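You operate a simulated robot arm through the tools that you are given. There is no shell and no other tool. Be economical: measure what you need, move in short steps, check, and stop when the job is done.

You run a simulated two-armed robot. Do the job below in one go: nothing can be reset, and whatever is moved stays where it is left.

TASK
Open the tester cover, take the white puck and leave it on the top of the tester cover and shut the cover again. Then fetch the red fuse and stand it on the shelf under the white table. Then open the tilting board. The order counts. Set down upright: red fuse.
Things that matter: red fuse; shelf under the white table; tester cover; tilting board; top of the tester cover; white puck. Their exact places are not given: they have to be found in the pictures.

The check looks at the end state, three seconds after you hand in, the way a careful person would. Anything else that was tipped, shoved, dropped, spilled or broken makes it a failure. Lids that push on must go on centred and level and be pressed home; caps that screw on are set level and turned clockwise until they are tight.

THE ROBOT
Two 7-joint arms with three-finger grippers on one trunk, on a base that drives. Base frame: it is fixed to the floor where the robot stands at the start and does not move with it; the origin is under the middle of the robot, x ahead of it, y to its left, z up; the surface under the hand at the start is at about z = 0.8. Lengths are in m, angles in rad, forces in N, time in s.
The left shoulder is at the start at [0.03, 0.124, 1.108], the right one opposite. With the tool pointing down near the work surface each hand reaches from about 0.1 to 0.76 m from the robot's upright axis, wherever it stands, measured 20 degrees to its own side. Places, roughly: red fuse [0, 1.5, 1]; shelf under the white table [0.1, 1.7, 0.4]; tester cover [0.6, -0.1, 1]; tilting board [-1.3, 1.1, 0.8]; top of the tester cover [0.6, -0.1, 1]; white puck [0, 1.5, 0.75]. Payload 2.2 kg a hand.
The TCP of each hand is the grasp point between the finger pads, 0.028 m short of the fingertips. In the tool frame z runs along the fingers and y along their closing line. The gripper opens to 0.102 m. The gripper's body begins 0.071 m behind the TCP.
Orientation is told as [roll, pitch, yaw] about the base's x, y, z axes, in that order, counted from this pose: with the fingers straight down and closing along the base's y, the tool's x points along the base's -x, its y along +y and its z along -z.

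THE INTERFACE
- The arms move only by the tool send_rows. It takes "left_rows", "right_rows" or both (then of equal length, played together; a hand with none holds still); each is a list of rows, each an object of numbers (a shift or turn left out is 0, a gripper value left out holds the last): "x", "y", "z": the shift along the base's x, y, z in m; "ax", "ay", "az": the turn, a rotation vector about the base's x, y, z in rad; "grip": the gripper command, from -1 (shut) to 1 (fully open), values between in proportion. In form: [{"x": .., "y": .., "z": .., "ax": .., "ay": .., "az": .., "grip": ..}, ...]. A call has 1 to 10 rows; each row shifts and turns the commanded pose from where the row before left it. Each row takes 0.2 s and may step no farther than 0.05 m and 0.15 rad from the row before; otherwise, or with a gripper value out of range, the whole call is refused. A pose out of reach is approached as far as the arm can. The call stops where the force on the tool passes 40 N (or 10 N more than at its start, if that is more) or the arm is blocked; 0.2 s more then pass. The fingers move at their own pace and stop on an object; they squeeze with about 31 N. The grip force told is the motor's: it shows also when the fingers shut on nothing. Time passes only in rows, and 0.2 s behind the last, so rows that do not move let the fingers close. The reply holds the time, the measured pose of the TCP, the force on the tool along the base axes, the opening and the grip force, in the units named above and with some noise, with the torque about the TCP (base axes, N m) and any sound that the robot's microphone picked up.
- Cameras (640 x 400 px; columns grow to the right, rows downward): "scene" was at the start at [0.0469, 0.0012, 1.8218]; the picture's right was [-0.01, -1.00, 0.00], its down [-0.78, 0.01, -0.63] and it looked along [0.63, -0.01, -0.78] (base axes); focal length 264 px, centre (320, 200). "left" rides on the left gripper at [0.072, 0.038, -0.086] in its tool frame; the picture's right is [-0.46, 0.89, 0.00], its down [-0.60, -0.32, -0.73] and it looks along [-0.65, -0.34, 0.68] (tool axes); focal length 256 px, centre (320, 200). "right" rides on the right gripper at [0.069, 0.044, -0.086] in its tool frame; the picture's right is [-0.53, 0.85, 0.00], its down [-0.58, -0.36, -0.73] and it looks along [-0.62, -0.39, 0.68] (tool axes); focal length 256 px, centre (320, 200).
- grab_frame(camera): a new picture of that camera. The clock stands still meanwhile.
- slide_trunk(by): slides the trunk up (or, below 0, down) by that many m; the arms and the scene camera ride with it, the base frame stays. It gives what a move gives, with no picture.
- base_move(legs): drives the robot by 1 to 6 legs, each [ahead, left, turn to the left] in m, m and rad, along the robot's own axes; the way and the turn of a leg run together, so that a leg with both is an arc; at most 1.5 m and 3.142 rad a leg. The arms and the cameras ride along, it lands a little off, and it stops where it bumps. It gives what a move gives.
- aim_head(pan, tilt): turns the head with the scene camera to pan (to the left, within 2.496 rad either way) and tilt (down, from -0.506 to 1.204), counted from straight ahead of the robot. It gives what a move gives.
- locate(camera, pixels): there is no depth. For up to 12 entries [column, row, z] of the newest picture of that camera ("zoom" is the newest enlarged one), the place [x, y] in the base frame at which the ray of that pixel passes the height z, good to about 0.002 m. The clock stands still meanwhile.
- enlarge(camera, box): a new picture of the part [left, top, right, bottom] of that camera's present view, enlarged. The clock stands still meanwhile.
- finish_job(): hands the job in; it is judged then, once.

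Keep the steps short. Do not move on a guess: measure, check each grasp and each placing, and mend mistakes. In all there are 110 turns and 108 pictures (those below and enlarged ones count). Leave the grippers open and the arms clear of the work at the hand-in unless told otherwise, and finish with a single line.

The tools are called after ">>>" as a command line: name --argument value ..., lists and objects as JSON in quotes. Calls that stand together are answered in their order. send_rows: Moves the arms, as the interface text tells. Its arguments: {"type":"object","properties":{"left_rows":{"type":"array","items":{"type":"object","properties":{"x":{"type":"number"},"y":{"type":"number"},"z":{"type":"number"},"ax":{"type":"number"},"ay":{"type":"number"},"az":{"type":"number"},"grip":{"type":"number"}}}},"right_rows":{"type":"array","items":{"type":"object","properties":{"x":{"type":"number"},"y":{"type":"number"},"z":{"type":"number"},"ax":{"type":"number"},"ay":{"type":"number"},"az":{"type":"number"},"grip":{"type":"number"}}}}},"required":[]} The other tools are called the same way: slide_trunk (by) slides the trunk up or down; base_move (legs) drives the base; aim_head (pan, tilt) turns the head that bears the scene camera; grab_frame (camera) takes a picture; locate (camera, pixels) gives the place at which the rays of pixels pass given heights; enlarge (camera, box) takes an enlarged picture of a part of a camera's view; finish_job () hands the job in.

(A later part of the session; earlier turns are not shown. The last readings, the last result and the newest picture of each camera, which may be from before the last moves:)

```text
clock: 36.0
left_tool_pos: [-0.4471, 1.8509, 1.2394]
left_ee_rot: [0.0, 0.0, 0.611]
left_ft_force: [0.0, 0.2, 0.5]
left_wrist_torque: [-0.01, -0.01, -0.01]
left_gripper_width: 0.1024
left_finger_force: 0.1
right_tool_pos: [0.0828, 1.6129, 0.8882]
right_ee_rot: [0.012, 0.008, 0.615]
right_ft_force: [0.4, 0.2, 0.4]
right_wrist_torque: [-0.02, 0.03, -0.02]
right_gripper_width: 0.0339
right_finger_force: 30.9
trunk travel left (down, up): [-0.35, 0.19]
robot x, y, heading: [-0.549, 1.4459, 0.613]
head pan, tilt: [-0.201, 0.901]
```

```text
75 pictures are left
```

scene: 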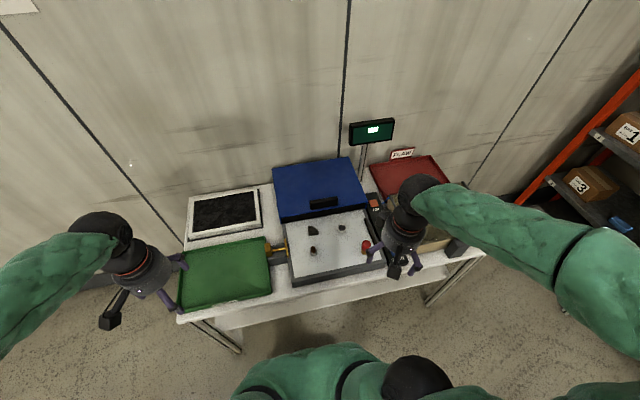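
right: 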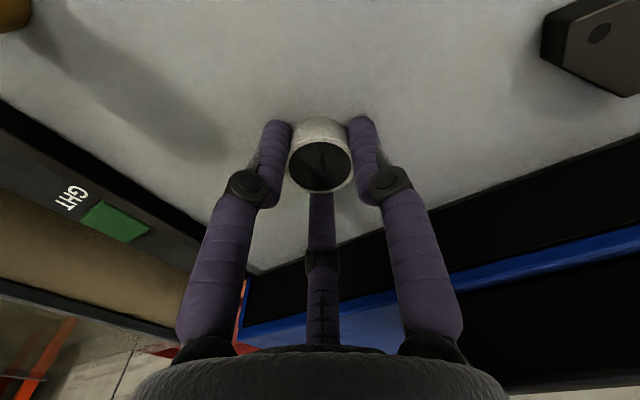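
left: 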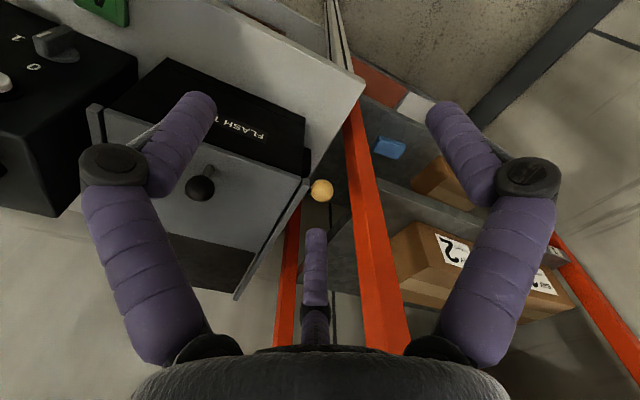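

Puck held (34 mm). Lift and retract to the tucked position.

>>> send_rows --right_rows '[{"z": 0.02}, {"z": 0.05}, {"z": 0.05}, {"z": 0.05}, {"z": 0.05}, {"z": 0.05}, {"z": 0.05}]'

>>> send_rows --right_rows '[{"x": -0.035, "y": -0.028}, {"x": -0.035, "y": -0.028}, {"x": -0.035, "y": -0.028}, {"x": -0.035, "y": -0.028}, {"x": -0.035, "y": -0.028}, {"x": -0.035, "y": -0.028}, {"x": -0.032, "y": -0.028}]'

>>> base_move --legs '[[-0.19, -0.75, 0], [-0.19, -0.75, 0], [0, 0, -0.612]]'

>>> aim_head --pan -0.1 --tilt 0.9

>>> grab_frame --camera "scene"

```text
clock: 37.6
left_tool_pos: [-0.4484, 1.8501, 1.2398]
left_ee_rot: [0.0, 0.001, 0.612]
left_ft_force: [-0.4, 0.4, -0.7]
left_wrist_torque: [0.04, -0.03, 0.0]
left_gripper_width: 0.1021
left_finger_force: 0.1
right_tool_pos: [0.0816, 1.6116, 1.2096]
right_ee_rot: [0.013, 0.01, 0.616]
right_ft_force: [-0.6, 0.2, -1.3]
right_wrist_torque: [-0.02, -0.02, 0.01]
right_gripper_width: 0.0341
right_finger_force: 31.3
trunk travel left (down, up): [-0.35, 0.19]
robot x, y, heading: [-0.5484, 1.4518, 0.608]
head pan, tilt: [-0.201, 0.901]
```

```text
clock: 39.2
left_tool_pos: [-0.4486, 1.8498, 1.2403]
left_ee_rot: [0.0, -0.002, 0.611]
left_ft_force: [-0.4, 0.1, -0.1]
left_wrist_torque: [0.04, 0.0, 0.02]
left_gripper_width: 0.1022
left_finger_force: 0.1
right_tool_pos: [-0.162, 1.4159, 1.2088]
right_ee_rot: [0.011, 0.007, 0.617]
right_ft_force: [-0.2, -0.4, 0.1]
right_wrist_torque: [0.01, -0.01, 0.02]
right_gripper_width: 0.0341
right_finger_force: 31.0
trunk travel left (down, up): [-0.35, 0.19]
robot x, y, heading: [-0.5504, 1.4446, 0.605]
head pan, tilt: [-0.201, 0.901]
```

```text
clock: 48.8
left_tool_pos: [0.3034, 0.2717, 1.2402]
left_ee_rot: [0.002, 0.001, -0.008]
left_ft_force: [-0.1, -0.5, 0.1]
left_wrist_torque: [0.04, 0.0, -0.02]
left_gripper_width: 0.1022
left_finger_force: 0.1
right_tool_pos: [0.2857, -0.246, 1.2095]
right_ee_rot: [0.013, 0.009, -0.001]
right_ft_force: [0.1, 0.7, 0.9]
right_wrist_torque: [0.02, 0.01, 0.01]
right_gripper_width: 0.034
right_finger_force: 30.7
trunk travel left (down, up): [-0.35, 0.19]
robot x, y, heading: [-0.0155, 0.0019, -0.002]
head pan, tilt: [-0.201, 0.901]
```

```text
clock: 49.5
left_tool_pos: [0.3033, 0.2729, 1.2399]
left_ee_rot: [0.0, -0.001, -0.005]
left_ft_force: [-0.3, 0.3, 0.2]
left_wrist_torque: [0.01, -0.03, -0.01]
left_gripper_width: 0.1021
left_finger_force: 0.1
right_tool_pos: [0.286, -0.2456, 1.2091]
right_ee_rot: [0.013, 0.01, -0.002]
right_ft_force: [0.4, 0.9, -0.4]
right_wrist_torque: [0.03, 0.02, 0.01]
right_gripper_width: 0.0339
right_finger_force: 31.0
trunk travel left (down, up): [-0.35, 0.19]
robot x, y, heading: [-0.0134, 0.002, -0.004]
head pan, tilt: [-0.099, 0.901]
```

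```text
74 pictures are left
```

scene: 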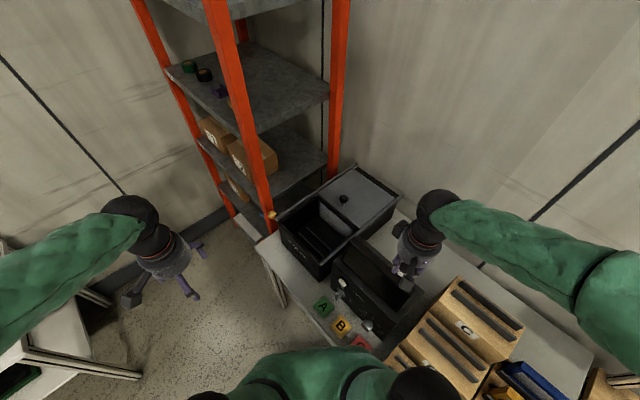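

Puck target on the opened cover, behind and to the right of the knob: (0.647, -0.273). Go above it with yaw +0.63.

>>> send_rows --right_rows '[{"x": 0.045, "y": -0.0035, "az": 0.126}, {"x": 0.045, "y": -0.0035, "az": 0.126}, {"x": 0.045, "y": -0.0035, "az": 0.126}, {"x": 0.045, "y": -0.0035, "az": 0.126}, {"x": 0.045, "y": -0.0035, "az": 0.124}, {"x": 0.045, "y": -0.0035}, {"x": 0.045, "y": -0.0035}, {"x": 0.046, "y": -0.003}, {"z": -0.04}, {"z": -0.04}]'

>>> grab_frame --camera "right"

>>> enlarge --camera "scene" --box '[260, 150, 440, 262]'

```text
clock: 51.7
left_tool_pos: [0.3052, 0.2736, 1.2391]
left_ee_rot: [0.0, 0.002, -0.008]
left_ft_force: [-0.1, 0.2, -0.1]
left_wrist_torque: [0.0, 0.01, 0.0]
left_gripper_width: 0.1019
left_finger_force: 0.0
right_tool_pos: [0.6462, -0.2757, 1.1278]
right_ee_rot: [0.011, 0.008, 0.627]
right_ft_force: [1.2, -0.2, -0.5]
right_wrist_torque: [0.01, 0.0, 0.01]
right_gripper_width: 0.0335
right_finger_force: 31.1
trunk travel left (down, up): [-0.35, 0.19]
robot x, y, heading: [-0.0137, 0.0026, -0.011]
head pan, tilt: [-0.099, 0.901]
```

```text
73 pictures are left
```

right: 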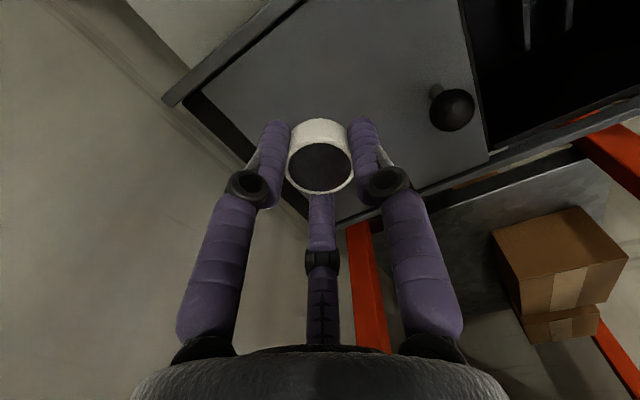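

```text
3.56 times, centred on (350, 206) of scene
```

zoom: 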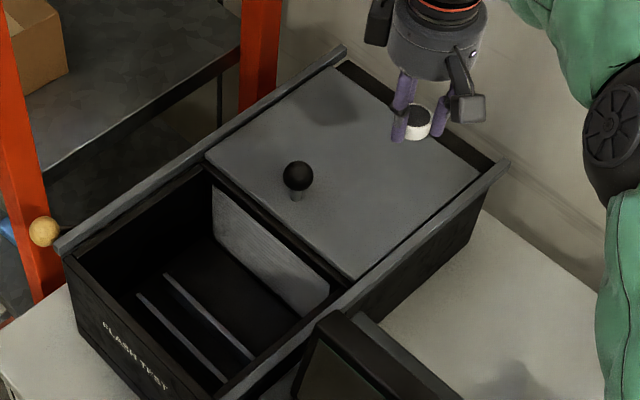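

>>> locate --camera "zoom" --pixels '[[480, 175, 0.985], [350, 278, 0.985], [335, 65, 0.985], [207, 160, 0.985], [296, 199, 0.985], [298, 175, 1.02]]'

>>> locate --camera "right" --pixels '[[489, 157, 0.985], [453, 110, 1.02], [335, 222, 0.985], [196, 95, 0.985]]'

```text
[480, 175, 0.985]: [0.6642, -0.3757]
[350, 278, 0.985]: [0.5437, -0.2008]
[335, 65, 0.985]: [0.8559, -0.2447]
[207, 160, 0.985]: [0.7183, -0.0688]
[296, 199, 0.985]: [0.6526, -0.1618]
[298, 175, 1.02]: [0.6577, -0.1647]
```

```text
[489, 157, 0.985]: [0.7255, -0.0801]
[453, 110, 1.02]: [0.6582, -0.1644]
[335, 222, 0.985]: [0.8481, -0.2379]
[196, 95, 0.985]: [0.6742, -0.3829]
```

Cover surface ≈ z 0.98. I shift 1.4 cm inward and descend to TCP ≈1.02, then creep to contact.

>>> send_rows --right_rows '[{"x": 0.012, "y": 0.01, "z": -0.03}, {"z": -0.04}, {"z": -0.03}, {"z": -0.008}, {}]'

>>> enlarge --camera "scene" --box '[310, 150, 430, 225]'

```text
clock: 52.9
left_tool_pos: [0.3032, 0.2728, 1.2398]
left_ee_rot: [-0.001, 0.001, -0.007]
left_ft_force: [-0.7, 0.4, -0.6]
left_wrist_torque: [-0.01, -0.01, -0.01]
left_gripper_width: 0.1019
left_finger_force: 0.0
right_tool_pos: [0.6562, -0.2628, 1.0198]
right_ee_rot: [0.012, 0.008, 0.626]
right_ft_force: [0.1, -0.3, -0.2]
right_wrist_torque: [0.02, -0.03, 0.02]
right_gripper_width: 0.034
right_finger_force: 31.1
trunk travel left (down, up): [-0.35, 0.19]
robot x, y, heading: [-0.0177, 0.0023, -0.008]
head pan, tilt: [-0.099, 0.901]
```

```text
5.33 times, centred on (370, 188) of scene
```

zoom: 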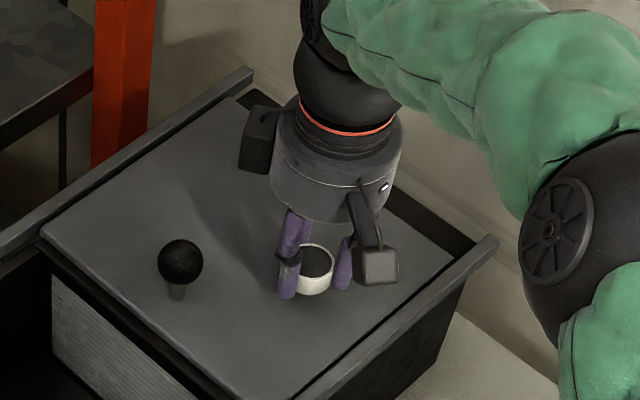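

>>> send_rows --right_rows '[{"z": -0.003}, {"z": -0.003}, {"z": -0.002}, {}]'

```text
clock: 53.9
left_tool_pos: [0.305, 0.2725, 1.2394]
left_ee_rot: [-0.001, -0.001, -0.008]
left_ft_force: [0.1, -0.6, -0.5]
left_wrist_torque: [0.03, 0.03, 0.0]
left_gripper_width: 0.1022
left_finger_force: 0.1
right_tool_pos: [0.656, -0.2628, 1.0126]
right_ee_rot: [0.011, 0.01, 0.627]
right_ft_force: [0.6, -0.1, 0.0]
right_wrist_torque: [0.02, 0.0, 0.01]
right_gripper_width: 0.0338
right_finger_force: 30.9
trunk travel left (down, up): [-0.35, 0.19]
robot x, y, heading: [-0.0153, 0.004, -0.007]
head pan, tilt: [-0.099, 0.901]
```

No contact yet; continue creeping.

>>> send_rows --right_rows '[{"z": -0.002}, {"z": -0.002}, {}]'

>>> send_rows --right_rows '[{"z": -0.002}, {}]'

>>> send_rows --right_rows '[{"z": -0.0015}, {}]'

```text
clock: 54.7
left_tool_pos: [0.3028, 0.2721, 1.2401]
left_ee_rot: [-0.001, 0.001, -0.007]
left_ft_force: [-0.1, 0.1, -0.2]
left_wrist_torque: [0.01, 0.01, 0.0]
left_gripper_width: 0.1021
left_finger_force: 0.0
right_tool_pos: [0.6571, -0.2623, 1.0099]
right_ee_rot: [0.011, 0.008, 0.626]
right_ft_force: [-0.6, 0.1, 0.0]
right_wrist_torque: [0.0, 0.01, -0.04]
right_gripper_width: 0.034
right_finger_force: 31.4
trunk travel left (down, up): [-0.35, 0.19]
robot x, y, heading: [-0.0132, 0.0032, -0.01]
head pan, tilt: [-0.099, 0.901]
```

```text
clock: 55.3
left_tool_pos: [0.3041, 0.2715, 1.24]
left_ee_rot: [0.0, -0.001, -0.007]
left_ft_force: [0.1, 0.0, -0.3]
left_wrist_torque: [-0.02, 0.0, 0.04]
left_gripper_width: 0.1021
left_finger_force: 0.0
right_tool_pos: [0.6569, -0.2621, 1.0066]
right_ee_rot: [0.011, 0.01, 0.627]
right_ft_force: [-0.6, 0.3, -0.3]
right_wrist_torque: [-0.03, -0.02, 0.0]
right_gripper_width: 0.034
right_finger_force: 30.7
trunk travel left (down, up): [-0.35, 0.19]
robot x, y, heading: [-0.0103, 0.0031, -0.009]
head pan, tilt: [-0.099, 0.901]
```

```text
clock: 55.9
left_tool_pos: [0.3036, 0.2721, 1.2402]
left_ee_rot: [-0.001, 0.001, -0.008]
left_ft_force: [-0.9, 0.6, 0.0]
left_wrist_torque: [-0.01, -0.02, -0.02]
left_gripper_width: 0.1021
left_finger_force: 0.1
right_tool_pos: [0.6572, -0.261, 1.0046]
right_ee_rot: [0.013, 0.005, 0.628]
right_ft_force: [0.0, 0.1, 1.1]
right_wrist_torque: [0.02, -0.01, 0.03]
right_gripper_width: 0.0341
right_finger_force: 31.1
trunk travel left (down, up): [-0.35, 0.19]
robot x, y, heading: [-0.0117, 0.0048, -0.007]
head pan, tilt: [-0.099, 0.901]
```

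>>> send_rows --right_rows '[{"z": -0.0015}, {}]'

>>> send_rows --right_rows '[{"z": -0.001}, {}]'

>>> enlarge --camera "scene" --box '[330, 165, 420, 221]'

```text
clock: 56.5
left_tool_pos: [0.3025, 0.2731, 1.2408]
left_ee_rot: [0.001, 0.0, -0.006]
left_ft_force: [0.6, 0.2, 0.1]
left_wrist_torque: [0.02, 0.03, -0.01]
left_gripper_width: 0.1019
left_finger_force: 0.1
right_tool_pos: [0.6582, -0.2625, 1.0045]
right_ee_rot: [0.01, 0.006, 0.626]
right_ft_force: [-0.7, 0.3, 7.0]
right_wrist_torque: [0.0, -0.01, 0.02]
right_gripper_width: 0.0338
right_finger_force: 31.4
trunk travel left (down, up): [-0.35, 0.19]
robot x, y, heading: [-0.0132, 0.008, -0.007]
head pan, tilt: [-0.099, 0.901]
```

```text
clock: 57.1
left_tool_pos: [0.3008, 0.2735, 1.241]
left_ee_rot: [0.001, -0.003, -0.007]
left_ft_force: [0.8, 0.4, -0.8]
left_wrist_torque: [0.02, 0.04, 0.02]
left_gripper_width: 0.1019
left_finger_force: 0.1
right_tool_pos: [0.6584, -0.2616, 1.0042]
right_ee_rot: [0.01, 0.005, 0.626]
right_ft_force: [-1.6, -0.1, 16.1]
right_wrist_torque: [0.0, 0.06, 0.01]
right_gripper_width: 0.0339
right_finger_force: 30.9
trunk travel left (down, up): [-0.35, 0.19]
robot x, y, heading: [-0.0144, -0.0005, -0.004]
head pan, tilt: [-0.099, 0.901]
```

```text
7.11 times, centred on (375, 193) of scene
```

zoom: 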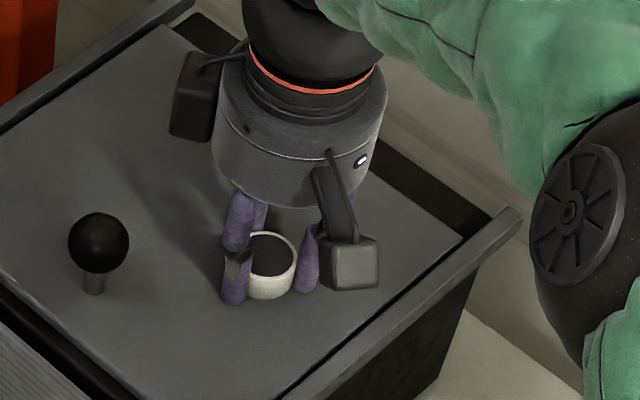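

Contact on the cover (16 N). Ease 1.5 mm, open gently, then lift.

>>> send_rows --right_rows '[{"z": 0.0015}, {"grip": -0.2}, {"grip": 0.1}, {}, {"z": 0.03}, {"z": 0.05}, {"z": 0.05}]'

>>> grab_frame --camera "right"

```text
clock: 58.7
left_tool_pos: [0.303, 0.2735, 1.24]
left_ee_rot: [0.001, 0.001, -0.008]
left_ft_force: [0.4, -0.3, 0.2]
left_wrist_torque: [-0.02, -0.02, -0.02]
left_gripper_width: 0.1019
left_finger_force: 0.2
right_tool_pos: [0.6535, -0.265, 1.1379]
right_ee_rot: [0.013, 0.01, 0.627]
right_ft_force: [-0.6, -0.8, -1.1]
right_wrist_torque: [-0.02, -0.06, 0.01]
right_gripper_width: 0.0561
right_finger_force: 0.1
trunk travel left (down, up): [-0.35, 0.19]
robot x, y, heading: [-0.0134, 0.0037, -0.009]
head pan, tilt: [-0.099, 0.901]
```

```text
69 pictures are left
```

right: 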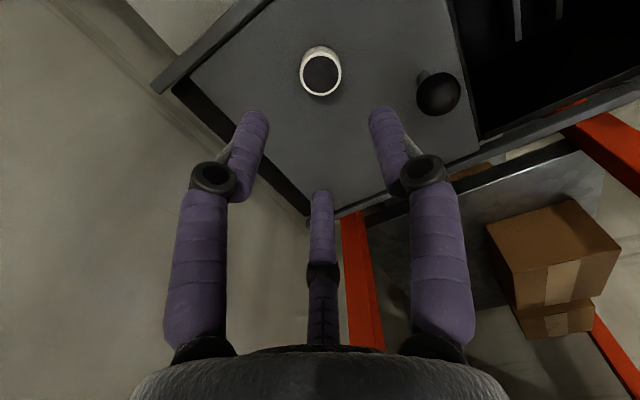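

Puck is standing on the cover. Move over the knob (0.658, -0.1645) and descend.

>>> send_rows --right_rows '[{"x": 0.0025, "y": 0.035, "grip": 0.35}, {"x": 0.002, "y": 0.035}, {"y": 0.03}, {"z": -0.04}, {"z": -0.04}, {"z": -0.036}, {}]'

>>> grab_frame --camera "right"

```text
clock: 60.3
left_tool_pos: [0.3018, 0.2737, 1.2391]
left_ee_rot: [0.0, -0.001, -0.007]
left_ft_force: [-0.6, -0.6, 0.6]
left_wrist_torque: [0.02, -0.01, 0.02]
left_gripper_width: 0.1021
left_finger_force: 0.0
right_tool_pos: [0.663, -0.1649, 1.0195]
right_ee_rot: [0.011, 0.01, 0.627]
right_ft_force: [-0.5, 0.6, 0.9]
right_wrist_torque: [0.02, 0.0, 0.05]
right_gripper_width: 0.0688
right_finger_force: 0.0
trunk travel left (down, up): [-0.35, 0.19]
robot x, y, heading: [-0.0144, 0.0007, -0.009]
head pan, tilt: [-0.099, 0.901]
```

```text
68 pictures are left
```

right: 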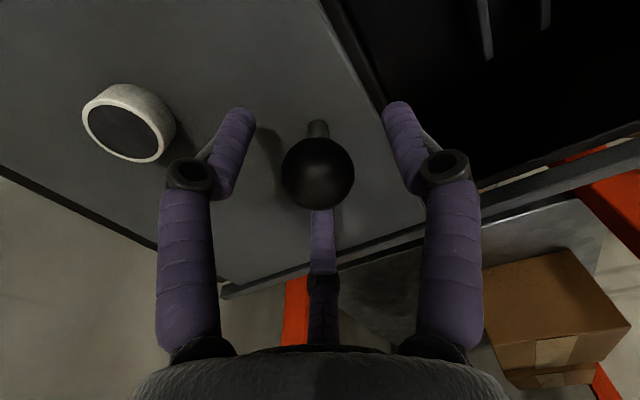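

Shift 4 mm and grip the knob, then start sliding it shut gently.

>>> send_rows --right_rows '[{"x": -0.004, "y": -0.0025}, {"grip": -0.3}, {"grip": -1}, {}, {}]'

>>> send_rows --right_rows '[{"x": -0.003, "y": 0.004}, {"x": -0.006, "y": 0.0082}, {"x": -0.006, "y": 0.0082}, {"x": -0.006, "y": 0.0082}, {"x": -0.006, "y": 0.0082}]'

>>> grab_frame --camera "right"

```text
clock: 61.5
left_tool_pos: [0.3042, 0.2717, 1.2394]
left_ee_rot: [0.0, 0.0, -0.006]
left_ft_force: [-0.1, -0.3, -0.9]
left_wrist_torque: [-0.01, -0.01, 0.0]
left_gripper_width: 0.1021
left_finger_force: 0.1
right_tool_pos: [0.659, -0.165, 1.02]
right_ee_rot: [0.015, 0.008, 0.627]
right_ft_force: [3.1, 1.4, 1.3]
right_wrist_torque: [-0.01, -0.18, 0.0]
right_gripper_width: 0.0321
right_finger_force: 44.8
trunk travel left (down, up): [-0.35, 0.19]
robot x, y, heading: [-0.0121, 0.0028, -0.002]
head pan, tilt: [-0.099, 0.901]
```

```text
clock: 62.7
left_tool_pos: [0.3041, 0.2738, 1.2392]
left_ee_rot: [-0.001, -0.001, -0.006]
left_ft_force: [-0.6, 0.3, -0.9]
left_wrist_torque: [-0.01, 0.01, 0.01]
left_gripper_width: 0.1021
left_finger_force: 0.0
right_tool_pos: [0.6306, -0.1275, 1.0189]
right_ee_rot: [0.013, 0.009, 0.627]
right_ft_force: [3.6, 5.6, -2.8]
right_wrist_torque: [-0.26, 0.32, -0.06]
right_gripper_width: 0.0323
right_finger_force: 45.4
trunk travel left (down, up): [-0.35, 0.19]
robot x, y, heading: [-0.0142, 0.0015, -0.005]
head pan, tilt: [-0.099, 0.901]
```

```text
67 pictures are left
```

right: 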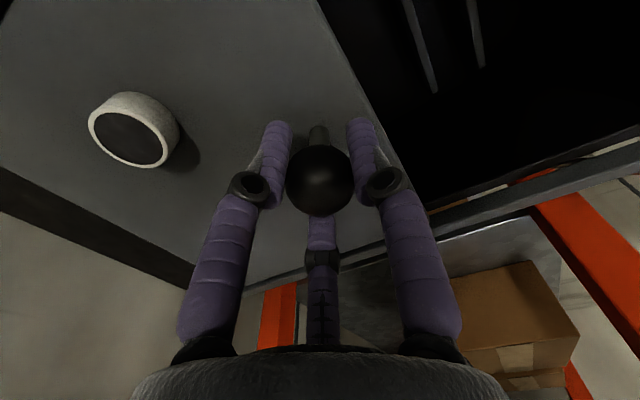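

Puck rides along. Continue shutting.

>>> send_rows --right_rows '[{"x": -0.007, "y": 0.0098}, {"x": -0.007, "y": 0.0098}, {"x": -0.007, "y": 0.0098}, {"x": -0.007, "y": 0.0098}, {"x": -0.007, "y": 0.0098}, {"x": -0.007, "y": 0.0098}]'

>>> send_rows --right_rows '[{"x": -0.006, "y": 0.0084}, {"x": -0.006, "y": 0.0084}, {"x": -0.006, "y": 0.0084}, {"x": -0.006, "y": 0.0084}, {"x": -0.006, "y": 0.0084}]'

```text
clock: 64.1
left_tool_pos: [0.3018, 0.2734, 1.2398]
left_ee_rot: [0.0, -0.002, -0.006]
left_ft_force: [0.6, 1.0, -1.2]
left_wrist_torque: [0.0, 0.03, 0.03]
left_gripper_width: 0.102
left_finger_force: 0.1
right_tool_pos: [0.5878, -0.0693, 1.0199]
right_ee_rot: [0.012, 0.007, 0.627]
right_ft_force: [-2.9, 0.3, 17.5]
right_wrist_torque: [0.16, -0.55, -0.03]
right_gripper_width: 0.0323
right_finger_force: 45.3
trunk travel left (down, up): [-0.35, 0.19]
robot x, y, heading: [-0.0132, 0.0018, -0.003]
head pan, tilt: [-0.099, 0.901]
```

```text
clock: 65.3
left_tool_pos: [0.3027, 0.2723, 1.2405]
left_ee_rot: [-0.001, -0.002, -0.007]
left_ft_force: [0.0, 0.5, 0.3]
left_wrist_torque: [0.01, 0.0, 0.0]
left_gripper_width: 0.1022
left_finger_force: 0.0
right_tool_pos: [0.5579, -0.0281, 1.0193]
right_ee_rot: [0.012, 0.007, 0.627]
right_ft_force: [-2.3, -2.2, 13.8]
right_wrist_torque: [-0.05, -0.28, 0.08]
right_gripper_width: 0.0323
right_finger_force: 45.8
trunk travel left (down, up): [-0.35, 0.19]
robot x, y, heading: [-0.0137, 0.0016, -0.011]
head pan, tilt: [-0.099, 0.901]
```

About 4 cm remain; finish slowly until the stop.

>>> send_rows --right_rows '[{"x": -0.0047, "y": 0.0065}, {"x": -0.0047, "y": 0.0065}, {"x": -0.0047, "y": 0.0065}, {"x": -0.0047, "y": 0.0065}, {"x": -0.0023, "y": 0.0033}, {"x": -0.0023, "y": 0.0033}, {"x": -0.0018, "y": 0.0025}]'

>>> grab_frame --camera "right"

```text
clock: 66.9
left_tool_pos: [0.3026, 0.2709, 1.2406]
left_ee_rot: [0.001, -0.001, -0.008]
left_ft_force: [0.3, -0.4, 0.2]
left_wrist_torque: [-0.01, 0.0, 0.03]
left_gripper_width: 0.1021
left_finger_force: 0.0
right_tool_pos: [0.5347, 0.0033, 1.0184]
right_ee_rot: [0.012, 0.008, 0.625]
right_ft_force: [2.2, -17.9, 10.0]
right_wrist_torque: [-0.25, -0.29, 0.17]
right_gripper_width: 0.0323
right_finger_force: 45.2
trunk travel left (down, up): [-0.35, 0.19]
robot x, y, heading: [-0.0147, 0.0049, -0.01]
head pan, tilt: [-0.099, 0.901]
```

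```text
66 pictures are left
```

right: 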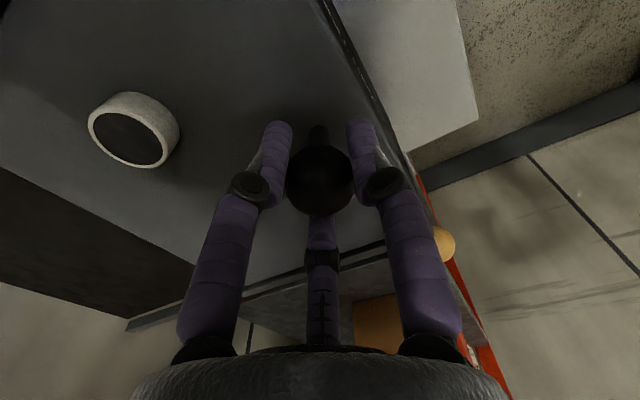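

Resistance now appears: at the stop. One tiny extra push, then release and lift.

>>> send_rows --right_rows '[{"x": -0.0017, "y": 0.0024}, {}]'

>>> send_rows --right_rows '[{"x": 0.0017, "y": -0.0024}, {"grip": -0.2}, {"grip": 0.5}, {}, {"z": 0.03}, {"z": 0.05}, {"z": 0.05}, {"z": 0.05}]'

>>> enlarge --camera "right" --box '[150, 0, 470, 200]'

>>> grab_frame --camera "scene"

```text
clock: 67.5
left_tool_pos: [0.3046, 0.2684, 1.2398]
left_ee_rot: [0.003, 0.002, -0.009]
left_ft_force: [0.2, -0.3, 0.2]
left_wrist_torque: [0.0, 0.0, -0.01]
left_gripper_width: 0.1018
left_finger_force: 0.1
right_tool_pos: [0.535, 0.0034, 1.0194]
right_ee_rot: [0.015, 0.008, 0.627]
right_ft_force: [11.9, -34.5, 4.6]
right_wrist_torque: [-0.48, -0.09, -0.03]
right_gripper_width: 0.0323
right_finger_force: 44.7
trunk travel left (down, up): [-0.35, 0.19]
robot x, y, heading: [-0.0161, 0.0015, -0.004]
head pan, tilt: [-0.099, 0.901]
```

```text
clock: 69.3
left_tool_pos: [0.303, 0.2732, 1.2397]
left_ee_rot: [0.0, 0.001, -0.008]
left_ft_force: [0.1, -0.2, 0.9]
left_wrist_torque: [0.02, 0.01, 0.03]
left_gripper_width: 0.1021
left_finger_force: 0.1
right_tool_pos: [0.5333, 0.0106, 1.1998]
right_ee_rot: [0.013, 0.009, 0.628]
right_ft_force: [-0.7, 0.5, -1.0]
right_wrist_torque: [-0.01, -0.04, 0.01]
right_gripper_width: 0.0767
right_finger_force: 0.1
trunk travel left (down, up): [-0.35, 0.19]
robot x, y, heading: [-0.0148, 0.001, -0.007]
head pan, tilt: [-0.099, 0.901]
```

```text
2.00 times, centred on (310, 100) of right
```

zoom: 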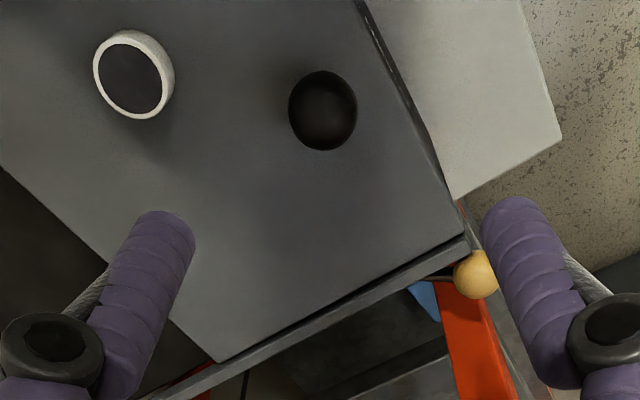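

```text
64 pictures are left
```

scene: 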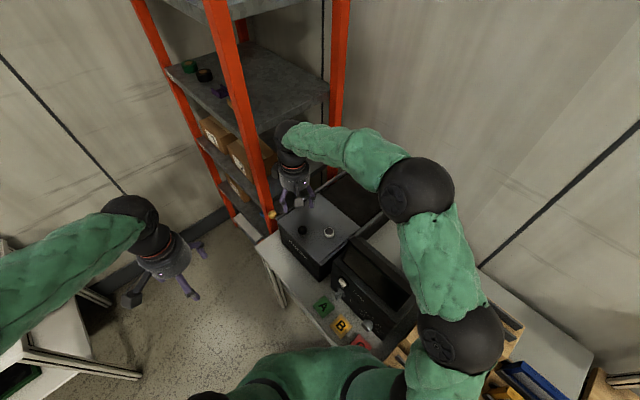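

Cover is shut with the puck standing on it. Retract the right hand, then drive to the white table.

>>> send_rows --right_rows '[{"x": -0.03, "y": -0.037, "az": -0.126}, {"x": -0.03, "y": -0.037, "az": -0.126}, {"x": -0.03, "y": -0.037, "az": -0.126}, {"x": -0.03, "y": -0.037, "az": -0.126}, {"x": -0.03, "y": -0.037, "az": -0.126}, {"x": -0.03, "y": -0.037}, {"x": -0.03, "y": -0.03}, {"x": -0.02}]'

>>> enlarge --camera "scene" --box '[250, 160, 410, 260]'

>>> base_move --legs '[[0, 0, 0.66], [0.2, 0.72, 0], [0.19, 0.75, 0]]'

>>> aim_head --pan -0.2 --tilt 1.0

>>> grab_frame --camera "scene"

```text
clock: 71.1
left_tool_pos: [0.3028, 0.2733, 1.2396]
left_ee_rot: [-0.001, 0.0, -0.006]
left_ft_force: [0.2, 0.0, 0.5]
left_wrist_torque: [-0.02, 0.02, -0.02]
left_gripper_width: 0.1021
left_finger_force: 0.1
right_tool_pos: [0.3023, -0.2438, 1.1989]
right_ee_rot: [0.012, 0.007, -0.003]
right_ft_force: [-1.0, 0.6, 0.7]
right_wrist_torque: [0.02, -0.05, 0.02]
right_gripper_width: 0.0766
right_finger_force: 0.0
trunk travel left (down, up): [-0.35, 0.19]
robot x, y, heading: [-0.0119, 0.005, -0.009]
head pan, tilt: [-0.099, 0.901]
```

```text
4.00 times, centred on (330, 210) of scene
```

zoom: 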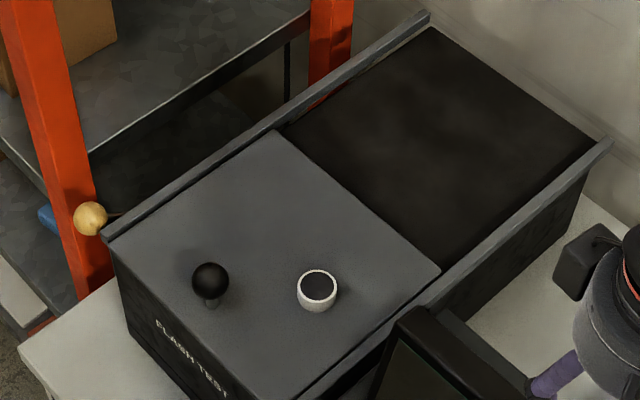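

```text
clock: 80.7
left_tool_pos: [-0.4995, 1.8341, 1.2394]
left_ee_rot: [0.001, 0.0, 0.648]
left_ft_force: [-0.1, 0.2, -0.1]
left_wrist_torque: [-0.01, -0.01, 0.02]
left_gripper_width: 0.1016
left_finger_force: 0.1
right_tool_pos: [-0.1842, 1.4246, 1.1987]
right_ee_rot: [0.012, 0.01, 0.649]
right_ft_force: [0.0, 0.1, -0.3]
right_wrist_torque: [-0.02, -0.01, -0.02]
right_gripper_width: 0.0765
right_finger_force: 0.1
trunk travel left (down, up): [-0.35, 0.19]
robot x, y, heading: [-0.5875, 1.4275, 0.649]
head pan, tilt: [-0.099, 0.901]
```

```text
clock: 81.4
left_tool_pos: [-0.5003, 1.8337, 1.2401]
left_ee_rot: [0.002, 0.0, 0.65]
left_ft_force: [0.4, 0.7, 0.1]
left_wrist_torque: [-0.01, -0.01, -0.01]
left_gripper_width: 0.1021
left_finger_force: 0.1
right_tool_pos: [-0.1853, 1.4241, 1.1993]
right_ee_rot: [0.013, 0.01, 0.65]
right_ft_force: [0.0, -0.6, -0.7]
right_wrist_torque: [-0.03, 0.02, 0.0]
right_gripper_width: 0.0764
right_finger_force: 0.1
trunk travel left (down, up): [-0.35, 0.19]
robot x, y, heading: [-0.5867, 1.425, 0.653]
head pan, tilt: [-0.201, 1.0]
```

```text
62 pictures are left
```

scene: 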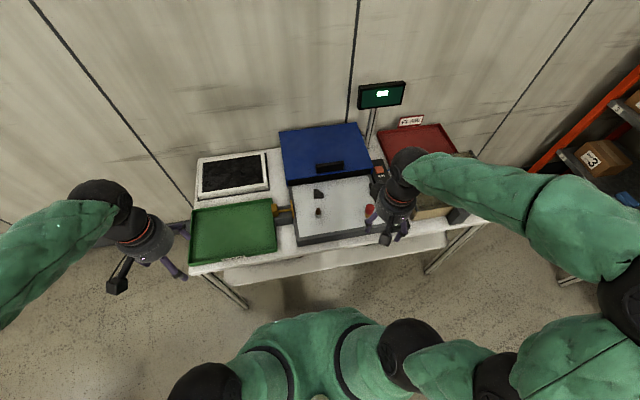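

The tester is done. Now zoom on the shelf strip and the fuse.

>>> enlarge --camera "scene" --box '[190, 200, 490, 310]'

>>> locate --camera "scene" --pixels '[[245, 307, 0.0], [428, 272, 0.0], [190, 275, 0.75], [191, 275, 0.78], [486, 222, 0.75], [299, 278, 0.35], [299, 278, 0.4], [369, 212, 0.9]]'

```text
2.13 times, centred on (340, 255) of scene
```

zoom: 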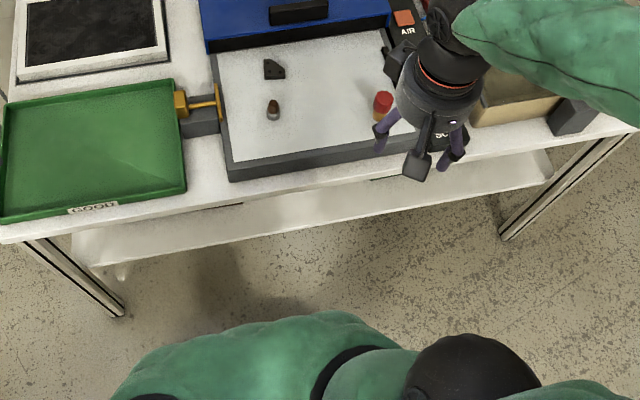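

```text
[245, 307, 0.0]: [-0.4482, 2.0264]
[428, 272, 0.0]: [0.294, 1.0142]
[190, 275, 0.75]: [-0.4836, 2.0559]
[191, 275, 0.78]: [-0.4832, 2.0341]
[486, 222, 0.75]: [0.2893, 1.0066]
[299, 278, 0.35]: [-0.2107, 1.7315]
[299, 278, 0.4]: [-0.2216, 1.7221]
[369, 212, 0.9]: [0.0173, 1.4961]
```

Fuse top ≈ (0.018, 1.496). I'll grip it with the hand tilted 0.65 rad (fingers forward-down) so the same tilt allows reaching under the table. Move to above the pre-grasp and tilt.

>>> send_rows --right_rows '[{"x": 0.03, "y": 0.0056, "ax": 0.0787, "ay": -0.1035, "grip": 0.1}, {"x": 0.03, "y": 0.0056, "ax": 0.0787, "ay": -0.1035}, {"x": 0.03, "y": 0.0056, "ax": 0.0787, "ay": -0.1035}, {"x": 0.03, "y": 0.0056, "ax": 0.0787, "ay": -0.1035}, {"x": 0.027, "y": 0.0056, "ax": 0.0787, "ay": -0.1035}, {"z": -0.04}, {"z": -0.04}]'

>>> grab_frame --camera "right"

>>> enlarge --camera "scene" --box '[290, 160, 450, 260]'

```text
clock: 83.0
left_tool_pos: [-0.4992, 1.8341, 1.2393]
left_ee_rot: [-0.001, 0.002, 0.649]
left_ft_force: [0.0, 0.2, -0.2]
left_wrist_torque: [-0.03, 0.01, -0.02]
left_gripper_width: 0.102
left_finger_force: 0.0
right_tool_pos: [-0.0387, 1.4566, 1.1177]
right_ee_rot: [0.013, -0.645, 0.653]
right_ft_force: [0.9, -0.1, -0.4]
right_wrist_torque: [0.0, -0.01, 0.01]
right_gripper_width: 0.0559
right_finger_force: 0.0
trunk travel left (down, up): [-0.35, 0.19]
robot x, y, heading: [-0.5832, 1.4261, 0.649]
head pan, tilt: [-0.201, 1.0]
```

```text
60 pictures are left
```

right: 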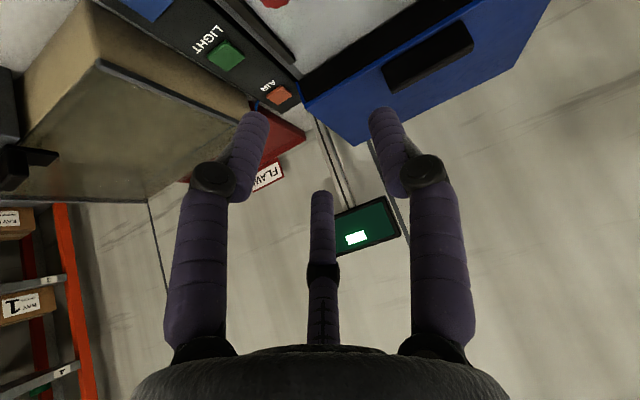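

```text
4.00 times, centred on (370, 210) of scene
```

zoom: 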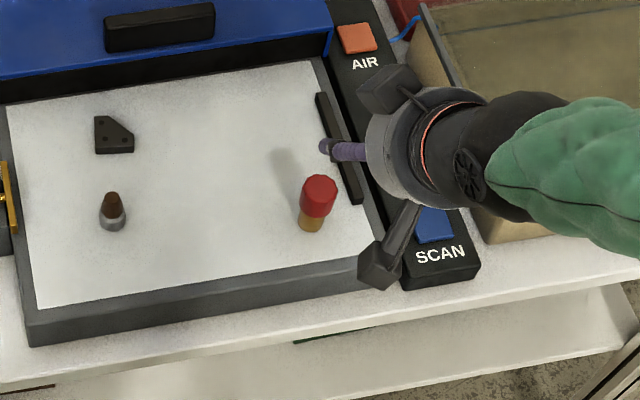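

Fuse is clearly visible: top (320,187), base (310,228) in the zoom.

>>> locate --camera "zoom" --pixels '[[310, 226, 0.857], [320, 187, 0.9], [320, 187, 0.91], [320, 187, 0.92], [340, 140, 0.86], [362, 200, 0.86], [310, 212, 0.88], [362, 270, 0.857], [270, 282, 0.857]]'

```text
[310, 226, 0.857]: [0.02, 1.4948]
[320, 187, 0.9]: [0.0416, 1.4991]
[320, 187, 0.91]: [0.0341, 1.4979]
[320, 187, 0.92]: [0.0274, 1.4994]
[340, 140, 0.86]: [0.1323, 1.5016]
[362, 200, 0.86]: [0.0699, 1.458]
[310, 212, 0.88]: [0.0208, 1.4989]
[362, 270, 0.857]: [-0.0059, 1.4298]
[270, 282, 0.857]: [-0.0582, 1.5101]
```

Fuse axis ≈ (0.024, 1.498), from z 0.857 to 0.92. I go down to the pre-grasp 12 cm back along the approach.

>>> send_rows --right_rows '[{"x": 0.005, "y": -0.003, "z": -0.04}, {"z": -0.04}, {"z": -0.042}, {}]'

>>> grab_frame --camera "right"

>>> enlarge --camera "scene" --box '[310, 180, 430, 255]'

```text
clock: 84.0
left_tool_pos: [-0.4991, 1.8351, 1.2392]
left_ee_rot: [-0.001, 0.0, 0.649]
left_ft_force: [0.0, 0.1, -0.4]
left_wrist_torque: [0.02, -0.04, -0.02]
left_gripper_width: 0.1024
left_finger_force: 0.0
right_tool_pos: [-0.0335, 1.4508, 0.9954]
right_ee_rot: [0.011, -0.643, 0.652]
right_ft_force: [-0.9, -0.4, -0.4]
right_wrist_torque: [0.01, 0.01, -0.02]
right_gripper_width: 0.0561
right_finger_force: 0.2
trunk travel left (down, up): [-0.35, 0.19]
robot x, y, heading: [-0.5851, 1.4267, 0.65]
head pan, tilt: [-0.201, 1.0]
```

```text
58 pictures are left
```

right: 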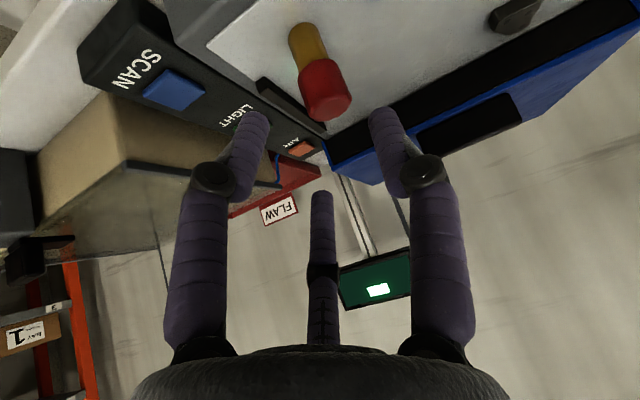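

```text
5.33 times, centred on (370, 218) of scene
```

zoom: 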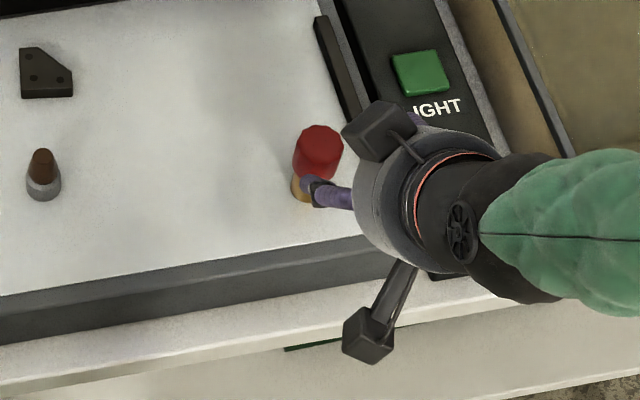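

>>> locate --camera "right" --pixels '[[325, 88, 0.9], [325, 88, 0.91], [307, 42, 0.87], [302, 25, 0.857]]'

>>> locate --camera "zoom" --pixels '[[320, 145, 0.92], [318, 160, 0.9], [303, 195, 0.86]]'

```text
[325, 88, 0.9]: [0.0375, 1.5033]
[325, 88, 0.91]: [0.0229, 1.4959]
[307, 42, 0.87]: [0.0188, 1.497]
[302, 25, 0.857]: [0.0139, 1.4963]
```

```text
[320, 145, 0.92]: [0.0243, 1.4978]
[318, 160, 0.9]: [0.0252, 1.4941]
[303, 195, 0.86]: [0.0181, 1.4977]
```

Fuse axis ≈ (0.022, 1.497). Advance along the approach axis.

>>> send_rows --right_rows '[{"x": 0.0185, "y": 0.0153, "z": -0.0318}, {"x": 0.0185, "y": 0.0153, "z": -0.0318}, {"x": 0.0122, "y": 0.0101, "z": -0.021}, {}]'

>>> grab_frame --camera "right"

>>> enlarge --camera "scene" --box '[310, 180, 430, 255]'

```text
clock: 85.0
left_tool_pos: [-0.5006, 1.8341, 1.24]
left_ee_rot: [0.001, 0.002, 0.65]
left_ft_force: [-0.8, 0.7, -0.4]
left_wrist_torque: [0.01, -0.03, 0.04]
left_gripper_width: 0.102
left_finger_force: 0.2
right_tool_pos: [0.0175, 1.4927, 0.9133]
right_ee_rot: [0.01, -0.641, 0.652]
right_ft_force: [-0.1, 0.0, -0.2]
right_wrist_torque: [0.02, 0.01, 0.02]
right_gripper_width: 0.0561
right_finger_force: 0.0
trunk travel left (down, up): [-0.35, 0.19]
robot x, y, heading: [-0.5842, 1.4248, 0.652]
head pan, tilt: [-0.201, 1.0]
```

```text
56 pictures are left
```

right: 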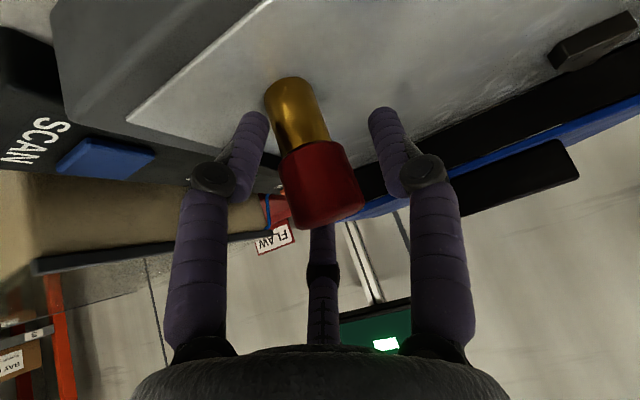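

```text
5.33 times, centred on (370, 218) of scene
```

zoom: 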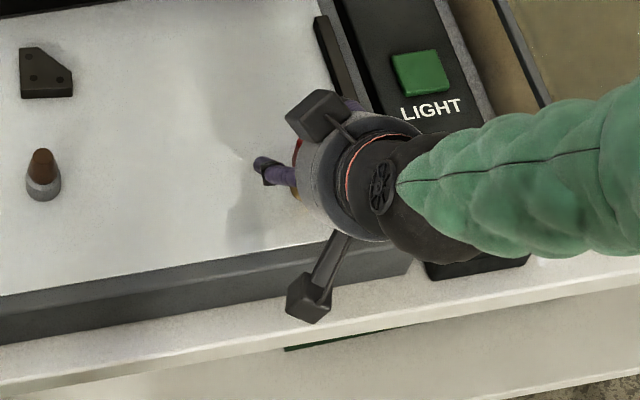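

The cap is at the TCP. Small final step (4 mm ahead, 11 mm down) and close.

>>> send_rows --right_rows '[{"x": 0.004, "y": 0.003, "z": -0.011}, {"grip": -0.3}, {"grip": -1}, {}, {}]'

>>> grab_frame --camera "right"

```text
clock: 86.2
left_tool_pos: [-0.4986, 1.8351, 1.2397]
left_ee_rot: [0.0, -0.001, 0.649]
left_ft_force: [0.5, -0.1, 0.6]
left_wrist_torque: [-0.03, 0.0, 0.02]
left_gripper_width: 0.102
left_finger_force: 0.0
right_tool_pos: [0.0199, 1.4953, 0.9027]
right_ee_rot: [0.012, -0.644, 0.652]
right_ft_force: [0.1, 0.7, 1.2]
right_wrist_torque: [0.01, 0.06, 0.0]
right_gripper_width: 0.0421
right_finger_force: 31.5
trunk travel left (down, up): [-0.35, 0.19]
robot x, y, heading: [-0.5859, 1.4287, 0.647]
head pan, tilt: [-0.201, 1.0]
```

```text
54 pictures are left
```

right: 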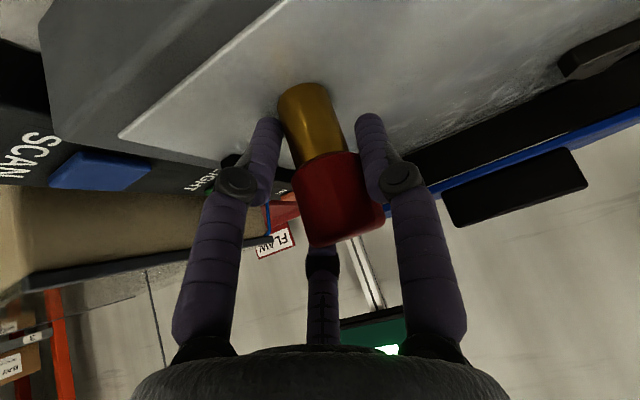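

Gripped (42 mm; slant in the picture matches the camera's skew). Lift straight up and check.

>>> send_rows --right_rows '[{"z": 0.01}, {"z": 0.03}, {"z": 0.05}, {"z": 0.05}, {"z": 0.05}]'

>>> grab_frame --camera "right"

>>> enlarge --camera "scene" --box '[290, 150, 450, 250]'

```text
clock: 87.4
left_tool_pos: [-0.4983, 1.8345, 1.2399]
left_ee_rot: [0.0, 0.0, 0.648]
left_ft_force: [0.1, 1.1, 0.7]
left_wrist_torque: [0.01, -0.03, -0.02]
left_gripper_width: 0.102
left_finger_force: 0.0
right_tool_pos: [0.0214, 1.4922, 1.0944]
right_ee_rot: [0.01, -0.642, 0.653]
right_ft_force: [-0.3, -0.1, -0.1]
right_wrist_torque: [-0.02, 0.02, -0.02]
right_gripper_width: 0.0419
right_finger_force: 30.7
trunk travel left (down, up): [-0.35, 0.19]
robot x, y, heading: [-0.5869, 1.4283, 0.647]
head pan, tilt: [-0.201, 1.0]
```

```text
53 pictures are left
```

right: 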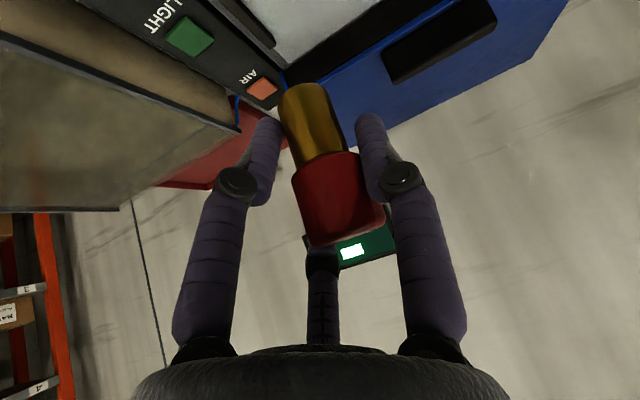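

```text
4.00 times, centred on (370, 200) of scene
```

zoom: 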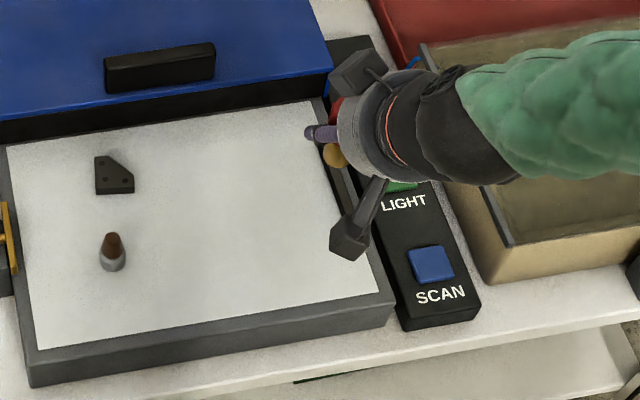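

Fuse lifted. Back the base off 0.25 m so the hand clears the table edge, then look at the shelf.

>>> base_move --legs '[[-0.25, 0, 0]]'

>>> aim_head --pan 0.0 --tilt 0.8

>>> slide_trunk --by -0.35

>>> grab_frame --camera "scene"

>>> grab_frame --camera "right"

```text
clock: 89.2
left_tool_pos: [-0.6947, 1.6861, 1.2402]
left_ee_rot: [-0.001, -0.002, 0.645]
left_ft_force: [-0.4, -0.4, 0.1]
left_wrist_torque: [0.02, 0.01, -0.01]
left_gripper_width: 0.1021
left_finger_force: 0.0
right_tool_pos: [-0.1747, 1.3428, 1.0922]
right_ee_rot: [0.012, -0.644, 0.649]
right_ft_force: [0.4, -0.3, -0.1]
right_wrist_torque: [-0.02, -0.01, 0.03]
right_gripper_width: 0.0417
right_finger_force: 31.2
trunk travel left (down, up): [-0.35, 0.19]
robot x, y, heading: [-0.7791, 1.2781, 0.646]
head pan, tilt: [-0.201, 1.0]
```

```text
clock: 89.9
left_tool_pos: [-0.6924, 1.6867, 1.2405]
left_ee_rot: [0.0, 0.0, 0.647]
left_ft_force: [0.9, 0.3, -0.1]
left_wrist_torque: [0.0, 0.02, 0.0]
left_gripper_width: 0.102
left_finger_force: 0.0
right_tool_pos: [-0.1741, 1.3435, 1.0927]
right_ee_rot: [0.013, -0.641, 0.648]
right_ft_force: [0.0, -0.2, -0.8]
right_wrist_torque: [0.04, 0.0, 0.0]
right_gripper_width: 0.0419
right_finger_force: 30.6
trunk travel left (down, up): [-0.35, 0.19]
robot x, y, heading: [-0.7803, 1.2764, 0.644]
head pan, tilt: [0.0, 0.799]
```

```text
clock: 93.3
left_tool_pos: [-0.6931, 1.6862, 0.8906]
left_ee_rot: [0.0, 0.0, 0.647]
left_ft_force: [0.4, -0.2, 0.3]
left_wrist_torque: [-0.02, -0.01, 0.0]
left_gripper_width: 0.102
left_finger_force: 0.0
right_tool_pos: [-0.1761, 1.3431, 0.7431]
right_ee_rot: [0.014, -0.642, 0.65]
right_ft_force: [0.8, -0.1, -0.6]
right_wrist_torque: [0.01, 0.02, 0.0]
right_gripper_width: 0.0414
right_finger_force: 31.2
trunk travel left (down, up): [0.0, 0.54]
robot x, y, heading: [-0.7804, 1.2797, 0.652]
head pan, tilt: [0.0, 0.799]
```

```text
51 pictures are left
```

scene: 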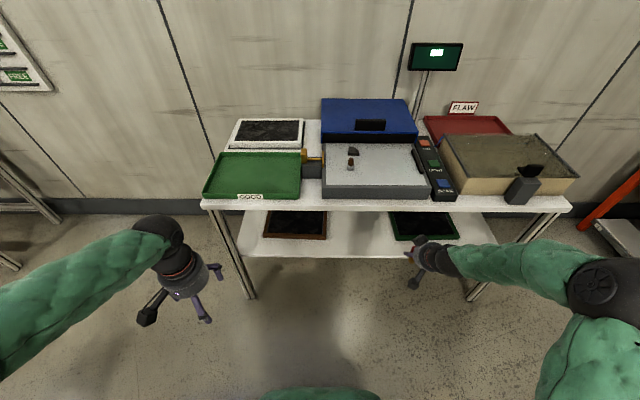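

```text
50 pictures are left
```

right: 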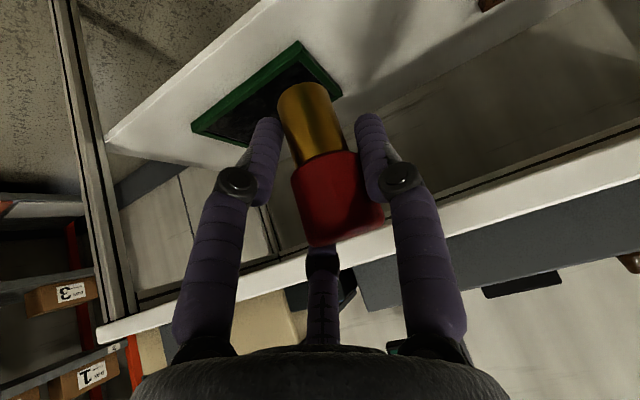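

I triangulate the green tray's corners and shelf edge for the shelf's height.

>>> locate --camera "right" --pixels '[[298, 42, 0.35], [298, 42, 0.4], [298, 42, 0.45], [192, 128, 0.35], [192, 128, 0.4], [192, 128, 0.45], [104, 140, 0.35], [104, 140, 0.4]]'

>>> enlarge --camera "scene" --box '[220, 190, 520, 300]'

>>> locate --camera "scene" --pixels '[[397, 240, 0.35], [397, 240, 0.4], [397, 240, 0.45], [460, 238, 0.35], [460, 238, 0.4], [460, 238, 0.45], [355, 256, 0.4], [237, 256, 0.4], [355, 245, 0.4]]'

```text
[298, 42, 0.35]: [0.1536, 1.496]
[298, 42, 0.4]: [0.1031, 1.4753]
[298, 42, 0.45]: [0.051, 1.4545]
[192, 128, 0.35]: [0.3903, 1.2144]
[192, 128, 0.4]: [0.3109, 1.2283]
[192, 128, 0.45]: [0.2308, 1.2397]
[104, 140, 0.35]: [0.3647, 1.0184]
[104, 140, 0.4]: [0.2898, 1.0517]
```

```text
2.13 times, centred on (370, 245) of scene
```

zoom: 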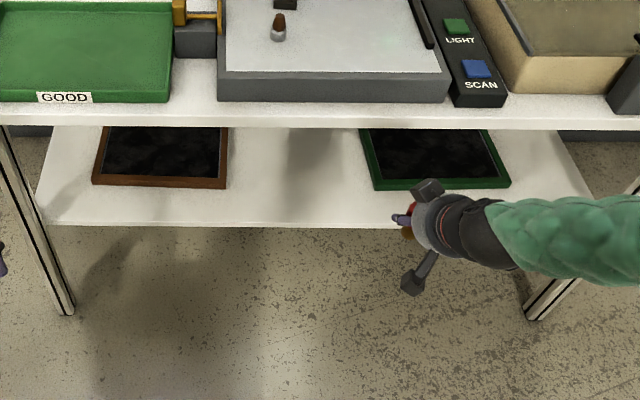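

```text
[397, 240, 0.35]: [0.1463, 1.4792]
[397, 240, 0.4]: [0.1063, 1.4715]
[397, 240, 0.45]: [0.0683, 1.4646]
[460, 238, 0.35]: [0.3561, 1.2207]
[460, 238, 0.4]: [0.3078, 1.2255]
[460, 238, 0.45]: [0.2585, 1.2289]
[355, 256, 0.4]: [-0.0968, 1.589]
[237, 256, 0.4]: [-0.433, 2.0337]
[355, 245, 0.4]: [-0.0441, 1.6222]
```

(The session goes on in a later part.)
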